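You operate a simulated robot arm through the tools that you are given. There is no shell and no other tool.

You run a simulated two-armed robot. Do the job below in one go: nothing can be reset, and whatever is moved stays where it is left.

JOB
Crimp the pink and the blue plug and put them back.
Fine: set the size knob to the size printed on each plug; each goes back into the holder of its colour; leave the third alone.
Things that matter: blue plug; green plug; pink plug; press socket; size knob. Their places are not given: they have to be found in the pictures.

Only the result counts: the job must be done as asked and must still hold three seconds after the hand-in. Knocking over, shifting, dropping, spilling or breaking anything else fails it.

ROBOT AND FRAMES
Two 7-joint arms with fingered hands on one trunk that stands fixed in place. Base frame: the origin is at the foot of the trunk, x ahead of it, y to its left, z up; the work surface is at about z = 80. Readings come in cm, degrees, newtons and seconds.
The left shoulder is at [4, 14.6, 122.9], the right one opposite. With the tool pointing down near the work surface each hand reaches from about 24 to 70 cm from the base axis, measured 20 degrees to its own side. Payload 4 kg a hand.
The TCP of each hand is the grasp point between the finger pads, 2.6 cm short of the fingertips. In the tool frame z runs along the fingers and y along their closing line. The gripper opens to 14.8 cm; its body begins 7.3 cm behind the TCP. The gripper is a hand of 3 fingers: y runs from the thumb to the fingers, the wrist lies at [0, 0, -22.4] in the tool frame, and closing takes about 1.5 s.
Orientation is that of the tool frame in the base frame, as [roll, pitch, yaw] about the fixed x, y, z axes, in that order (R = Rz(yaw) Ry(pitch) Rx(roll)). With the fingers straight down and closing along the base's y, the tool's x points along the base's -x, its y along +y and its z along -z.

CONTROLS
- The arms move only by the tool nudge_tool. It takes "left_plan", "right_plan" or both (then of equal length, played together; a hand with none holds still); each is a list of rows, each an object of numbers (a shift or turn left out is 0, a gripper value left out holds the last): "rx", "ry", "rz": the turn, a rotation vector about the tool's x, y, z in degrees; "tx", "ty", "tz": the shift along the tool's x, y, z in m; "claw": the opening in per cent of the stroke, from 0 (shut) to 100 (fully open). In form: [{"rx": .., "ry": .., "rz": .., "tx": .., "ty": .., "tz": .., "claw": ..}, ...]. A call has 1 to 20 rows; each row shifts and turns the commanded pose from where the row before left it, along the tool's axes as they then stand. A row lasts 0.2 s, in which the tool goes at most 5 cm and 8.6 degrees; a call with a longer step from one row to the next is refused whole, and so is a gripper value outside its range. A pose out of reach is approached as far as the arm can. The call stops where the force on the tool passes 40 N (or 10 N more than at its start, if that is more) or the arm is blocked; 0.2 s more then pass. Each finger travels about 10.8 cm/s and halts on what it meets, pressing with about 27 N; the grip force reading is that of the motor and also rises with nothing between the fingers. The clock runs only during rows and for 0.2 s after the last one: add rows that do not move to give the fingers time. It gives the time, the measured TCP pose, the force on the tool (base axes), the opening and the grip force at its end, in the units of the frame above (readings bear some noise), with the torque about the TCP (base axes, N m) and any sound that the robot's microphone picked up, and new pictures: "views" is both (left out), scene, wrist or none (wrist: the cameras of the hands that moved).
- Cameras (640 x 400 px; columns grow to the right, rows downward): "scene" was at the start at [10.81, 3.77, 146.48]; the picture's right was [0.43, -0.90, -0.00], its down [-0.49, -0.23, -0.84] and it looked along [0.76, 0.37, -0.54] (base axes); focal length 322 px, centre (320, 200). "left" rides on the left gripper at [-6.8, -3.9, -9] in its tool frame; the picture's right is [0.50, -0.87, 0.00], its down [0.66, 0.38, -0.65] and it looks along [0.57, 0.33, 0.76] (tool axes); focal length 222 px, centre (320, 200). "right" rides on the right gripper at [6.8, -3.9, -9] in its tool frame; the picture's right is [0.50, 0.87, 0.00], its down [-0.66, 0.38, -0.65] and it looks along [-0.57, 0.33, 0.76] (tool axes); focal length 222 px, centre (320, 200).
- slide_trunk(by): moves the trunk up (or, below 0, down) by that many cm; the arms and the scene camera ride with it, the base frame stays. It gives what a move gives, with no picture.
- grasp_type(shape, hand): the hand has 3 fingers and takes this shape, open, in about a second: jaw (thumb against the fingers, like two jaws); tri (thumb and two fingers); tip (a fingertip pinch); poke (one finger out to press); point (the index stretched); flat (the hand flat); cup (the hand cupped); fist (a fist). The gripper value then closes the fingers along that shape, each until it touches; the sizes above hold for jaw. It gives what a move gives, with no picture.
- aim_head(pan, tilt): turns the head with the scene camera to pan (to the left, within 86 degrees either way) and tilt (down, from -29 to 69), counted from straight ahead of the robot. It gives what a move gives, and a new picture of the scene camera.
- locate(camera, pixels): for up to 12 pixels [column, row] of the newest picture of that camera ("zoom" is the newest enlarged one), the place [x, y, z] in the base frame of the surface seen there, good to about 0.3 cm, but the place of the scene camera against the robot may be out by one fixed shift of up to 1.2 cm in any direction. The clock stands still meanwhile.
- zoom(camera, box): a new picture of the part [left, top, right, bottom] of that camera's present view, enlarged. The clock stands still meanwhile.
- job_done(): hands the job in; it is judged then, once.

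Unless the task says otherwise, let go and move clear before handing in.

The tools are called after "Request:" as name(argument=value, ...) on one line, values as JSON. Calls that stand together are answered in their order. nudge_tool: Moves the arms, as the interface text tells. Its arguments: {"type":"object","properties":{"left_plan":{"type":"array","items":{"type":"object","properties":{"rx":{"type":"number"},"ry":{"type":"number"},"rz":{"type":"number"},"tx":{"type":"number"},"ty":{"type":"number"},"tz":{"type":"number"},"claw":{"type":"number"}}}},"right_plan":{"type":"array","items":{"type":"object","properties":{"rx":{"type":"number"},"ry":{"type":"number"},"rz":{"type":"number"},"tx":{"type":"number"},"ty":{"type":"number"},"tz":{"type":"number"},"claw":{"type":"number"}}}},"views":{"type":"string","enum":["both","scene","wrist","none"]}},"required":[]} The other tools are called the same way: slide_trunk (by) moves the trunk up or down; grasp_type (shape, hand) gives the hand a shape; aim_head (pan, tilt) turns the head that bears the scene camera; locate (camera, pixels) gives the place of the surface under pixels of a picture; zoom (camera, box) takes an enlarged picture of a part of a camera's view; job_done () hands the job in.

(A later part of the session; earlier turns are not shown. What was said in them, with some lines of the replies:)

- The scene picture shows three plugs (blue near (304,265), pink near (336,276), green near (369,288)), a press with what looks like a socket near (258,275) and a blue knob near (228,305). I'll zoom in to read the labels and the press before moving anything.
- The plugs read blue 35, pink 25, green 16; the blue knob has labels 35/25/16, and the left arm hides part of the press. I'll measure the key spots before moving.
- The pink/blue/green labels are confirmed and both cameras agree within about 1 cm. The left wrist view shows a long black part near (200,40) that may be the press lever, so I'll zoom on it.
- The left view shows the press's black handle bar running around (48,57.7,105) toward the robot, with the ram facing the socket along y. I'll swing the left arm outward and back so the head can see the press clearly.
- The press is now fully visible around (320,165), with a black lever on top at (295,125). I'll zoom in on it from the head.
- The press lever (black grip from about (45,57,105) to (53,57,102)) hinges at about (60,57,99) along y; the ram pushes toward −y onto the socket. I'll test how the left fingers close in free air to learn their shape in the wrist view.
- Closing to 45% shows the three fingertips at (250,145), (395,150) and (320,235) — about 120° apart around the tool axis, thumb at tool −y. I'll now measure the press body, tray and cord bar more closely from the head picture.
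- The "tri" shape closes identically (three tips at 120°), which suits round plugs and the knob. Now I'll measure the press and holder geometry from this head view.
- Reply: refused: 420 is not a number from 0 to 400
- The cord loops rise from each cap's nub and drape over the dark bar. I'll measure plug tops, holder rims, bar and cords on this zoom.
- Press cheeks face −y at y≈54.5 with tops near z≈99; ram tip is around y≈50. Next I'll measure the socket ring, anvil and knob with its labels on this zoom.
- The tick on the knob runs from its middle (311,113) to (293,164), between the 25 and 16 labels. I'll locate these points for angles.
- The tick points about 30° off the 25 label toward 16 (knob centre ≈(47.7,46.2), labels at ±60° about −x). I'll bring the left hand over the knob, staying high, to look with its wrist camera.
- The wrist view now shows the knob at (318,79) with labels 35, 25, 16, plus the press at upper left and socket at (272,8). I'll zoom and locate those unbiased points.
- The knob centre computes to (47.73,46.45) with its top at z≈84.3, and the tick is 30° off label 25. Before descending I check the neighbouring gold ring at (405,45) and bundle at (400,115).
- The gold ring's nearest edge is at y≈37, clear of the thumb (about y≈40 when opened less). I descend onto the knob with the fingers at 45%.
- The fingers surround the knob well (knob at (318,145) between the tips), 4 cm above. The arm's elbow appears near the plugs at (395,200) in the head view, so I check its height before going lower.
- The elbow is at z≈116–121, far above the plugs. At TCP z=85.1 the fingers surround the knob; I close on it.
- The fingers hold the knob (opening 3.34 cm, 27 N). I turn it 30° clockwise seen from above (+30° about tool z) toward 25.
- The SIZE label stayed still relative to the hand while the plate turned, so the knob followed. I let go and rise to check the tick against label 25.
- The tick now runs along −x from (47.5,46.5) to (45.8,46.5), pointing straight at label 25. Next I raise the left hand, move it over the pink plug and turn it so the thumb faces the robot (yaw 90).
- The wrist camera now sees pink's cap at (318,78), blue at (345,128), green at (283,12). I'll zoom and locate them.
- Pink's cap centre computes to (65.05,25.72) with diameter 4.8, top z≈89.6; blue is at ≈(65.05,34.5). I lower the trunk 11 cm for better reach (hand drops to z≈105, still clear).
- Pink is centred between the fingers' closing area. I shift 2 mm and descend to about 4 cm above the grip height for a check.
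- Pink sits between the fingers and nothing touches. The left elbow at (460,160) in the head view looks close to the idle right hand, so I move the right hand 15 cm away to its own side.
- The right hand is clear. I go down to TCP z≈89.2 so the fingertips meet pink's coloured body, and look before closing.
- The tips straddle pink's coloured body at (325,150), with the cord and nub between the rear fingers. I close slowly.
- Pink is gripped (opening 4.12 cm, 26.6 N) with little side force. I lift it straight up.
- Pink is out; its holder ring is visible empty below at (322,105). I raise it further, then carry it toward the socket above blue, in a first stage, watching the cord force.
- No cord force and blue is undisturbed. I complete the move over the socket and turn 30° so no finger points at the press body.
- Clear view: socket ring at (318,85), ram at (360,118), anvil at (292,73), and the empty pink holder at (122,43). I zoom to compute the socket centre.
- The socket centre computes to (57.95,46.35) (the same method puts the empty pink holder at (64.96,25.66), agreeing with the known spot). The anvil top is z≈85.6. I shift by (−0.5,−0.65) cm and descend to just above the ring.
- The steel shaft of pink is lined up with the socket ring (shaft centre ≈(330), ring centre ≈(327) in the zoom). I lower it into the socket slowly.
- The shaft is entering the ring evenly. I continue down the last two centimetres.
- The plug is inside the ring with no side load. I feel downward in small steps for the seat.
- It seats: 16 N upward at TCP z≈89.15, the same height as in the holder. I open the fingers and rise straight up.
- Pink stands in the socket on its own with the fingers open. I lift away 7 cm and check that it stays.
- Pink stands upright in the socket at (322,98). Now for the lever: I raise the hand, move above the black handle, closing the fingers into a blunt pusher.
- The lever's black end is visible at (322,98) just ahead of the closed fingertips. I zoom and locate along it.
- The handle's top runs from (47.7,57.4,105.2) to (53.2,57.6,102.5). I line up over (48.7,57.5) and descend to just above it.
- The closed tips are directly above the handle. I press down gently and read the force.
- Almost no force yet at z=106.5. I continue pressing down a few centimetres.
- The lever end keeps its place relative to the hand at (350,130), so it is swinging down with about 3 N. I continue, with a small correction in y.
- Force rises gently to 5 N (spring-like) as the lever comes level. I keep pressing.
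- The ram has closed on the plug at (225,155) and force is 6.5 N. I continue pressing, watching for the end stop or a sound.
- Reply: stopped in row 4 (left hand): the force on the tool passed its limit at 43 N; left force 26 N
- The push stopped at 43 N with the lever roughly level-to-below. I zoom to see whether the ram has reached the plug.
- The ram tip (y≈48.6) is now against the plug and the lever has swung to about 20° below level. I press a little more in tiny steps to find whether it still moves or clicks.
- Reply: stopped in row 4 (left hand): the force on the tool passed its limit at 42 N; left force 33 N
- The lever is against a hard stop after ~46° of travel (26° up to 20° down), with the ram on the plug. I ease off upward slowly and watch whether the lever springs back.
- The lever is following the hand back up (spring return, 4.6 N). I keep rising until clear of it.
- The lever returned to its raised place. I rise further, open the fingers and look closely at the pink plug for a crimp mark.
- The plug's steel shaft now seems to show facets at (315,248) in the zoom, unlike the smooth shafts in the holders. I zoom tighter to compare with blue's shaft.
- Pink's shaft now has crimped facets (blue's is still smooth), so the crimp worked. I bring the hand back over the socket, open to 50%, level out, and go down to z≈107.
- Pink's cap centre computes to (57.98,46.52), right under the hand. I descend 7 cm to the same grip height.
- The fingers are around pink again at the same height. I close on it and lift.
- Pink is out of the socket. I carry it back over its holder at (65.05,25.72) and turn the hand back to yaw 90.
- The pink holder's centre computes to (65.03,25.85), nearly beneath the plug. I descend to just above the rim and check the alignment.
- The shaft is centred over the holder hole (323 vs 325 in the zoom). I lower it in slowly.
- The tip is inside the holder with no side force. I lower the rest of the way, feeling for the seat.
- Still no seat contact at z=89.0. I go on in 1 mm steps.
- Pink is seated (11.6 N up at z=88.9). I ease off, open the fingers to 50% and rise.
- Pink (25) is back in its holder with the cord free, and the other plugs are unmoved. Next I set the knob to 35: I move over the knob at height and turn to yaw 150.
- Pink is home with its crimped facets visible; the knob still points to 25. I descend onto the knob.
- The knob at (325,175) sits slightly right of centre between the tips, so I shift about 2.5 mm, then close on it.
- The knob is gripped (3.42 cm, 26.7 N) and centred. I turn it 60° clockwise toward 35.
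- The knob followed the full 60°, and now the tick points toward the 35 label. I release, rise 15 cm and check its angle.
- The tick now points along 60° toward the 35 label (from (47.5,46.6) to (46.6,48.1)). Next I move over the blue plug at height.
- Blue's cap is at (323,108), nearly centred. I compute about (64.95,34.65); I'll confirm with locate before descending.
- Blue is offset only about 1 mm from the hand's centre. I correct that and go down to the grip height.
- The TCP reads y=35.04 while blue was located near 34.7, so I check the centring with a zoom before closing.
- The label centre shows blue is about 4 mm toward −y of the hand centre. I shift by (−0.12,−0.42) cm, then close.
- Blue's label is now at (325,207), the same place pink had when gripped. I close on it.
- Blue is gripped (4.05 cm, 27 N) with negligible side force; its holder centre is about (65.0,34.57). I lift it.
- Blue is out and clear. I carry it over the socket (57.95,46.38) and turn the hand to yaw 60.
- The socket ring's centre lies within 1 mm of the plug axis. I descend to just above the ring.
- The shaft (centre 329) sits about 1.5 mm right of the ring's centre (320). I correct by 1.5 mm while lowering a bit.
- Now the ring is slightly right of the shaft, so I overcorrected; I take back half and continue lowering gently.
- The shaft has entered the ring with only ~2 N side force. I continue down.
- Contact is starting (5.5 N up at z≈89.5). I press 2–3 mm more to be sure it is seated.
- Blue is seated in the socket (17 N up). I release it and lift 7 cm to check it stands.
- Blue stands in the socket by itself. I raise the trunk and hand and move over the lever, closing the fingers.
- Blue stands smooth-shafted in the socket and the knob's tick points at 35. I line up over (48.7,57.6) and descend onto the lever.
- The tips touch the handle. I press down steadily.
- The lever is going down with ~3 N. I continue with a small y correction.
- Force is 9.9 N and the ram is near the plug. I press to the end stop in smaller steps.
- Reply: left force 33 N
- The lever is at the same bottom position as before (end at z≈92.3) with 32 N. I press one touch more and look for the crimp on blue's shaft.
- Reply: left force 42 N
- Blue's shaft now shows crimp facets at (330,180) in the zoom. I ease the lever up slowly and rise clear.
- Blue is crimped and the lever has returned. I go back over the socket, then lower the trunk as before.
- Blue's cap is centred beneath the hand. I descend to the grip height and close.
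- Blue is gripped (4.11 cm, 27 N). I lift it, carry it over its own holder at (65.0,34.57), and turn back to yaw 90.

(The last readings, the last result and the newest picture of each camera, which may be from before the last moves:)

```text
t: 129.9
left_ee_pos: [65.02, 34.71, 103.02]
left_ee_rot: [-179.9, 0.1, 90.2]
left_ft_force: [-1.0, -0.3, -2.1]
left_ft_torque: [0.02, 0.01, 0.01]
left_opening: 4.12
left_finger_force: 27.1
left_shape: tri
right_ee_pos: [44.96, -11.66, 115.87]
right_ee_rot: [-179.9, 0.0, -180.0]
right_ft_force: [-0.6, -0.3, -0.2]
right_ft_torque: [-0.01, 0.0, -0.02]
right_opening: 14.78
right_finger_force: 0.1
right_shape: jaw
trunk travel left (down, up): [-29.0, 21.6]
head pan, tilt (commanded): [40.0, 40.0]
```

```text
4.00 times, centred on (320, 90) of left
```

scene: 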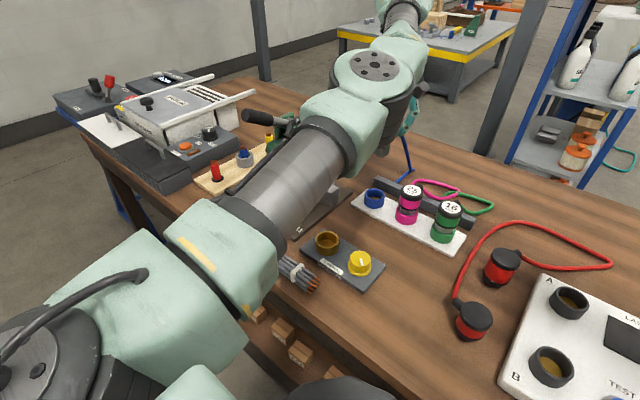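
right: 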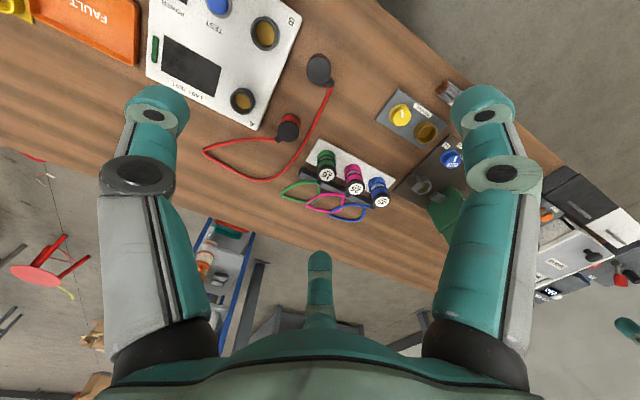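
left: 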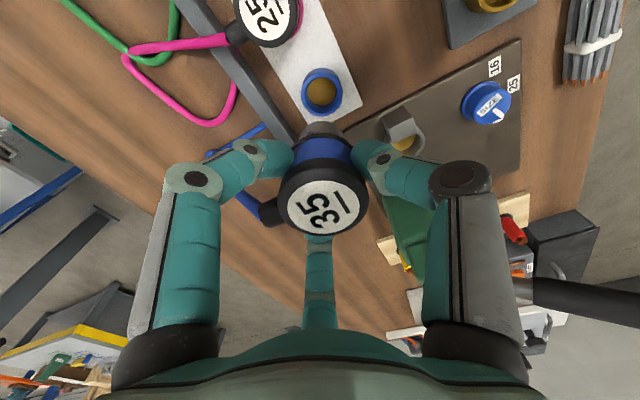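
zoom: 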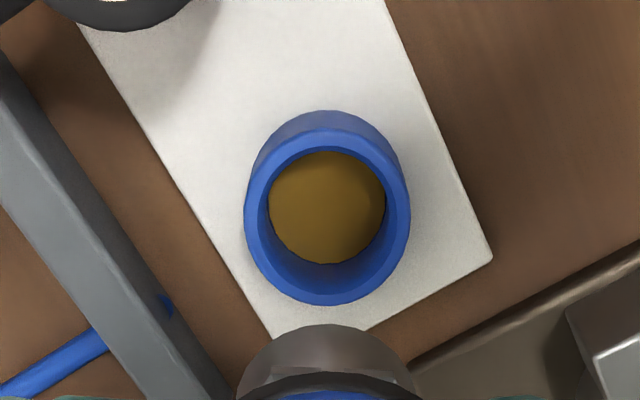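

The blue rim appears at exactly the same pixels as pink's did before its successful insertion. I apply the same tiny shift and descend to just above the rim.

Request:
nudge_tool(left_plan=[{"tx": 0.0004, "ty": -0.0004, "tz": 0.03}, {"tz": 0.03}, {"tz": 0.025}, {"tz": 0.01}, {}], views="wrist")

Request:
zoom(camera="left", box=[240, 80, 400, 180])

```text
t: 131.1
left_ee_pos: [65.21, 34.57, 93.48]
left_ee_rot: [180.0, -0.1, 90.1]
left_ft_force: [-0.2, -0.1, -1.0]
left_ft_torque: [0.03, 0.02, -0.03]
left_opening: 4.1
left_finger_force: 27.1
left_shape: tri
right_ee_pos: [44.96, -11.6, 115.95]
right_ee_rot: [-180.0, -0.2, -179.9]
right_ft_force: [-0.5, 0.3, 0.5]
right_ft_torque: [-0.03, -0.03, 0.01]
right_opening: 14.8
right_finger_force: 0.1
right_shape: jaw
trunk travel left (down, up): [-29.0, 21.6]
head pan, tilt (commanded): [40.0, 40.0]
```

left: 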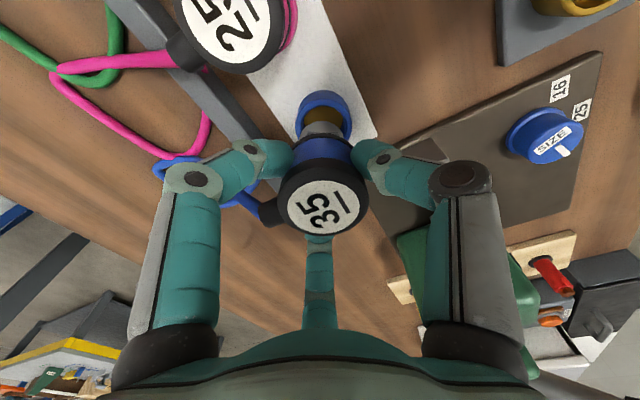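

```text
4.00 times, centred on (320, 130) of left
```

zoom: 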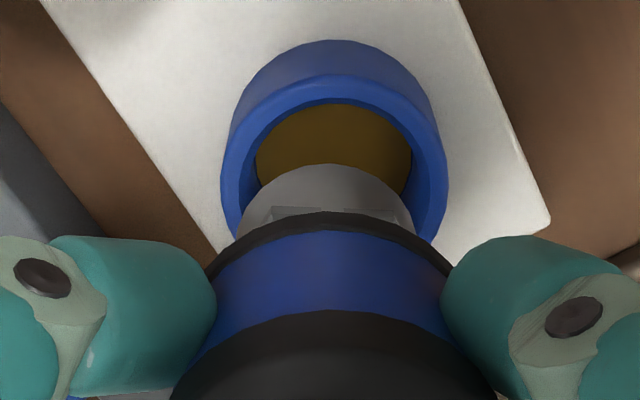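

The rim centre (333) is about 1.5 mm right of the shaft (325). I nudge by about 1.2 mm and lower slowly.

Request:
nudge_tool(left_plan=[{"tx": 0.0006, "ty": -0.001, "tz": 0.003}, {"tz": 0.008}, {"tz": 0.007}, {}, {}], views="wrist")

Request:
zoom(camera="left", box=[240, 80, 400, 180])

```text
t: 132.3
left_ee_pos: [64.85, 34.76, 91.65]
left_ee_rot: [-180.0, 0.0, 90.1]
left_ft_force: [0.1, -0.1, -1.7]
left_ft_torque: [-0.01, 0.02, 0.02]
left_opening: 4.09
left_finger_force: 26.5
left_shape: tri
right_ee_pos: [45.1, -11.62, 115.98]
right_ee_rot: [-179.9, -0.1, -180.0]
right_ft_force: [0.2, 0.2, -0.6]
right_ft_torque: [-0.02, -0.02, 0.03]
right_opening: 14.82
right_finger_force: 0.1
right_shape: jaw
trunk travel left (down, up): [-29.0, 21.6]
head pan, tilt (commanded): [40.0, 40.0]
```

left: 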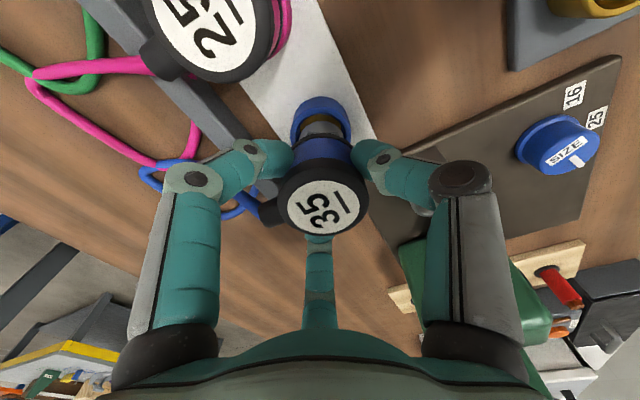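

```text
4.00 times, centred on (320, 130) of left
```

zoom: 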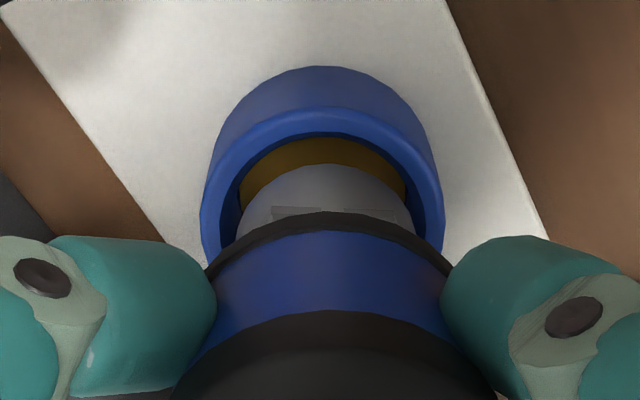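

Aligned now (rim 322, shaft 325). I lower further.

Request:
nudge_tool(left_plan=[{"tz": 0.005}, {"tz": 0.005}, {"tz": 0.004}, {}], views="wrist")

Request:
zoom(camera="left", box=[240, 80, 400, 180])

```text
t: 133.3
left_ee_pos: [64.86, 34.65, 90.18]
left_ee_rot: [-179.8, 0.0, 90.2]
left_ft_force: [0.0, 0.7, -0.7]
left_ft_torque: [0.01, -0.01, -0.01]
left_opening: 4.11
left_finger_force: 26.6
left_shape: tri
right_ee_pos: [45.08, -11.67, 116.05]
right_ee_rot: [180.0, -0.1, -180.0]
right_ft_force: [-0.2, -0.7, -0.2]
right_ft_torque: [0.02, 0.01, -0.03]
right_opening: 14.82
right_finger_force: 0.1
right_shape: jaw
trunk travel left (down, up): [-29.0, 21.6]
head pan, tilt (commanded): [40.0, 40.0]
```

left: 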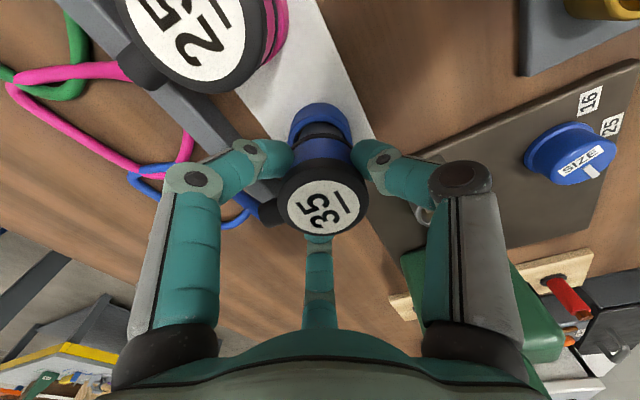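

```text
4.00 times, centred on (320, 130) of left
```

zoom: 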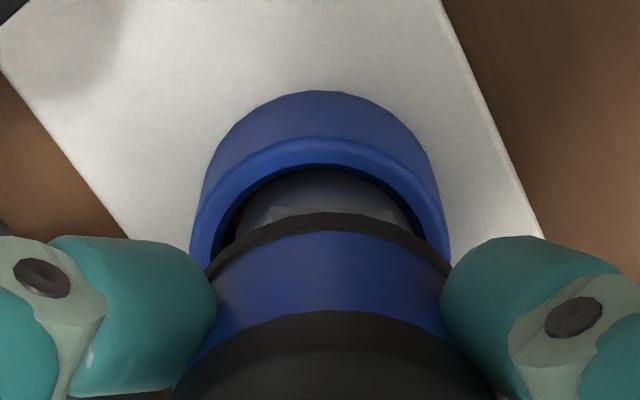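

The shaft is inside the blue holder with no load. I finish seating it, feeling for the bottom.

Request:
nudge_tool(left_plan=[{"tz": 0.003}, {"tz": 0.003}, {"tz": 0.002}, {"tz": 0.001}, {}], views="none")

```text
t: 134.5
left_ee_pos: [65.08, 34.68, 89.29]
left_ee_rot: [-179.9, -0.1, 90.1]
left_ft_force: [-0.1, 0.5, -0.9]
left_ft_torque: [0.01, -0.01, 0.03]
left_opening: 4.1
left_finger_force: 26.5
left_shape: tri
right_ee_pos: [45.09, -11.7, 115.93]
right_ee_rot: [179.9, -0.1, 180.0]
right_ft_force: [-0.4, -0.2, -0.3]
right_ft_torque: [0.01, 0.03, 0.0]
right_opening: 14.79
right_finger_force: 0.1
right_shape: jaw
trunk travel left (down, up): [-29.0, 21.6]
head pan, tilt (commanded): [40.0, 40.0]
```

Request:
nudge_tool(left_plan=[{"tz": 0.001}, {"tz": 0.001}, {"tz": 0.001}, {}], views="none")

```text
t: 135.5
left_ee_pos: [64.94, 34.69, 89.14]
left_ee_rot: [-179.9, -0.1, 90.0]
left_ft_force: [0.4, -0.6, -0.5]
left_ft_torque: [-0.03, -0.01, 0.0]
left_opening: 4.08
left_finger_force: 26.6
left_shape: tri
right_ee_pos: [44.94, -11.65, 116.02]
right_ee_rot: [180.0, -0.2, 180.0]
right_ft_force: [-0.1, 0.1, 0.0]
right_ft_torque: [0.0, 0.02, 0.03]
right_opening: 14.77
right_finger_force: 0.0
right_shape: jaw
trunk travel left (down, up): [-29.0, 21.6]
head pan, tilt (commanded): [40.0, 40.0]
```

No seat yet at z≈89.1; I continue in 1 mm steps.

Request:
nudge_tool(left_plan=[{"tz": 0.001}, {"tz": 0.001}, {"tz": 0.001}, {}], views="wrist")

Request:
zoom(camera="left", box=[240, 80, 400, 180])

```text
t: 136.5
left_ee_pos: [65.02, 34.71, 88.99]
left_ee_rot: [179.9, -0.1, 90.1]
left_ft_force: [1.8, 0.0, 10.2]
left_ft_torque: [0.05, -0.03, 0.04]
left_opening: 4.13
left_finger_force: 27.6
left_shape: tri
right_ee_pos: [44.97, -11.77, 116.07]
right_ee_rot: [179.9, 0.0, -179.9]
right_ft_force: [-0.3, 0.5, -0.3]
right_ft_torque: [0.03, 0.02, -0.02]
right_opening: 14.8
right_finger_force: 0.0
right_shape: jaw
trunk travel left (down, up): [-29.0, 21.6]
head pan, tilt (commanded): [40.0, 40.0]
```

left: 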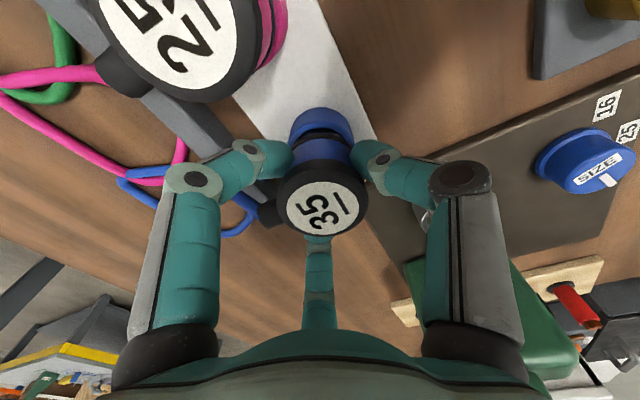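

```text
4.00 times, centred on (320, 130) of left
```

zoom: 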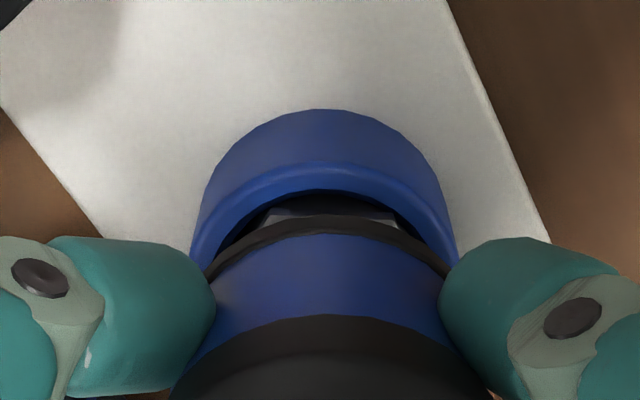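

Blue is seated (10 N up at z≈89.0, same picture as pink). I ease off, open the fingers and rise straight up.

Request:
nudge_tool(left_plan=[{"tz": -0.001}, {"claw": 35}, {"claw": 42}, {"claw": 50}, {}, {}, {"tz": -0.01}, {"tz": -0.02}, {"tz": -0.03}, {"tz": -0.03}, {"tz": -0.04}, {"tz": -0.04}, {}], views="both")

```text
t: 139.3
left_ee_pos: [65.02, 34.66, 105.74]
left_ee_rot: [-179.9, 0.0, 90.1]
left_ft_force: [0.5, 0.2, 0.1]
left_ft_torque: [-0.01, 0.05, -0.03]
left_opening: 7.33
left_finger_force: 0.0
left_shape: tri
right_ee_pos: [45.06, -11.57, 115.9]
right_ee_rot: [179.9, -0.2, 179.9]
right_ft_force: [0.7, 0.2, 0.5]
right_ft_torque: [-0.01, 0.0, -0.02]
right_opening: 14.78
right_finger_force: 0.0
right_shape: jaw
trunk travel left (down, up): [-29.0, 21.6]
head pan, tilt (commanded): [40.0, 40.0]
```

scene: 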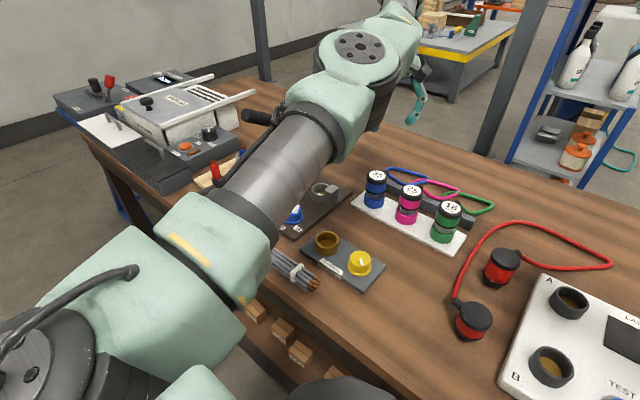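
left: 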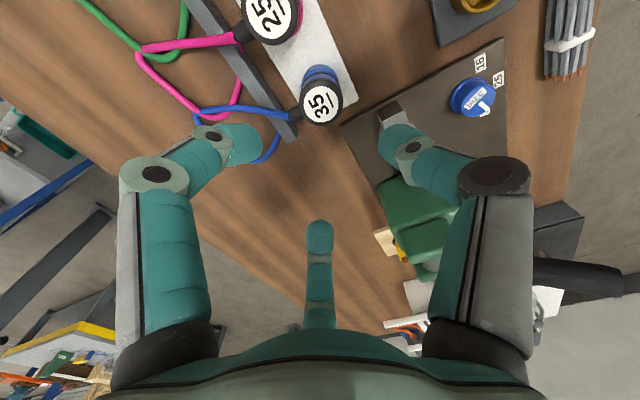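

All three plugs stand in their own holders. I zoom in to check uprightness and the crimps.

Request:
zoom(camera="scene", box=[345, 155, 505, 255])

Request:
nudge_tool(left_plan=[{"tz": -0.04}, {"tz": -0.04}, {"ty": -0.04}, {"ty": -0.04}, {"ty": -0.04}, {"ty": -0.04}, {"tz": -0.02}, {}], views="both")

```text
4.00 times, centred on (425, 205) of scene
```

zoom: 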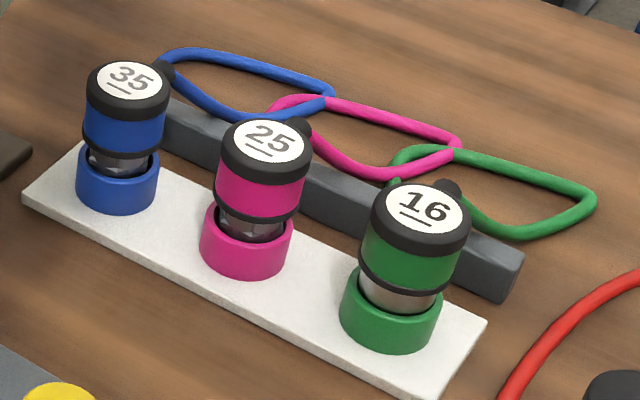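

```text
t: 141.1
left_ee_pos: [47.44, 34.29, 112.79]
left_ee_rot: [-179.9, 0.0, 90.2]
left_ft_force: [-0.2, 0.1, -0.1]
left_ft_torque: [0.01, 0.03, 0.0]
left_opening: 7.36
left_finger_force: 0.1
left_shape: tri
left hand out of reach, approached as far as the arm can: row 1, 2
right_ee_pos: [45.02, -11.7, 116.02]
right_ee_rot: [179.9, -0.1, 180.0]
right_ft_force: [-0.2, 0.2, -0.1]
right_ft_torque: [-0.03, 0.02, 0.01]
right_opening: 14.81
right_finger_force: 0.0
right_shape: jaw
trunk travel left (down, up): [-29.0, 21.6]
head pan, tilt (commanded): [40.0, 40.0]
```

scene: 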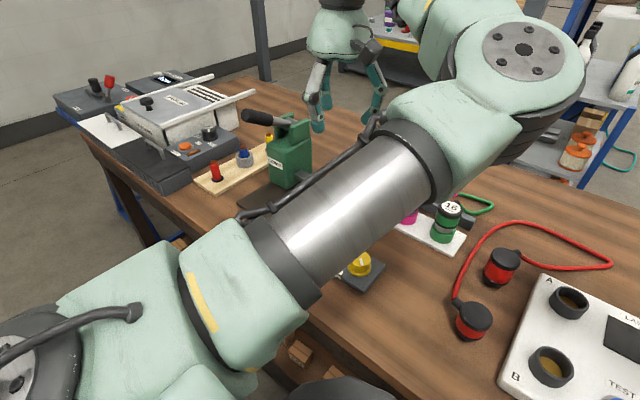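
left: 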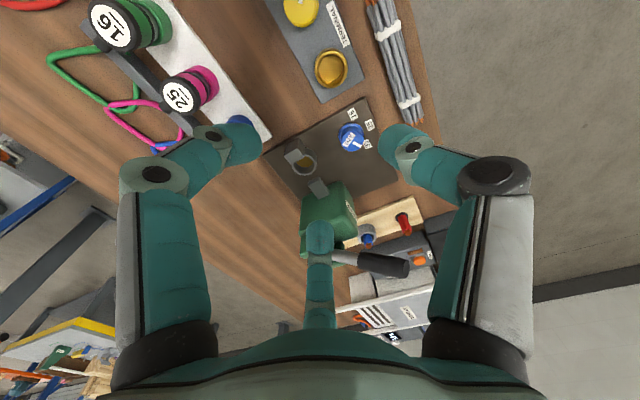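

Pink and blue are crimped (facets visible) and upright in their own holders, green is untouched, the lever is back up, and both hands are clear with nothing held. I hand the job in.

Request:
job_done()

```text
The job is handed in.
```

I crimped the pink and the blue plug and put each back in the holder of its own colour. I left the green one alone.

- **Pink plug:** I set the size knob to 25, pressed the lever to its stop and returned the plug to its holder. Crimp facets show on its steel shaft.
- **Blue plug:** I set the size knob to 35, pressed the lever to its stop and returned the plug to its holder. Crimp facets show on its shaft too.
- **At hand-in:** All three plugs stood upright in their holders and the press lever was back up. The size knob was left at 35, and both hands were empty and clear. I saw nothing else moved or knocked over.

The microphone reported no sound at either crimp, so the crimps are confirmed only by the facets in the pictures.
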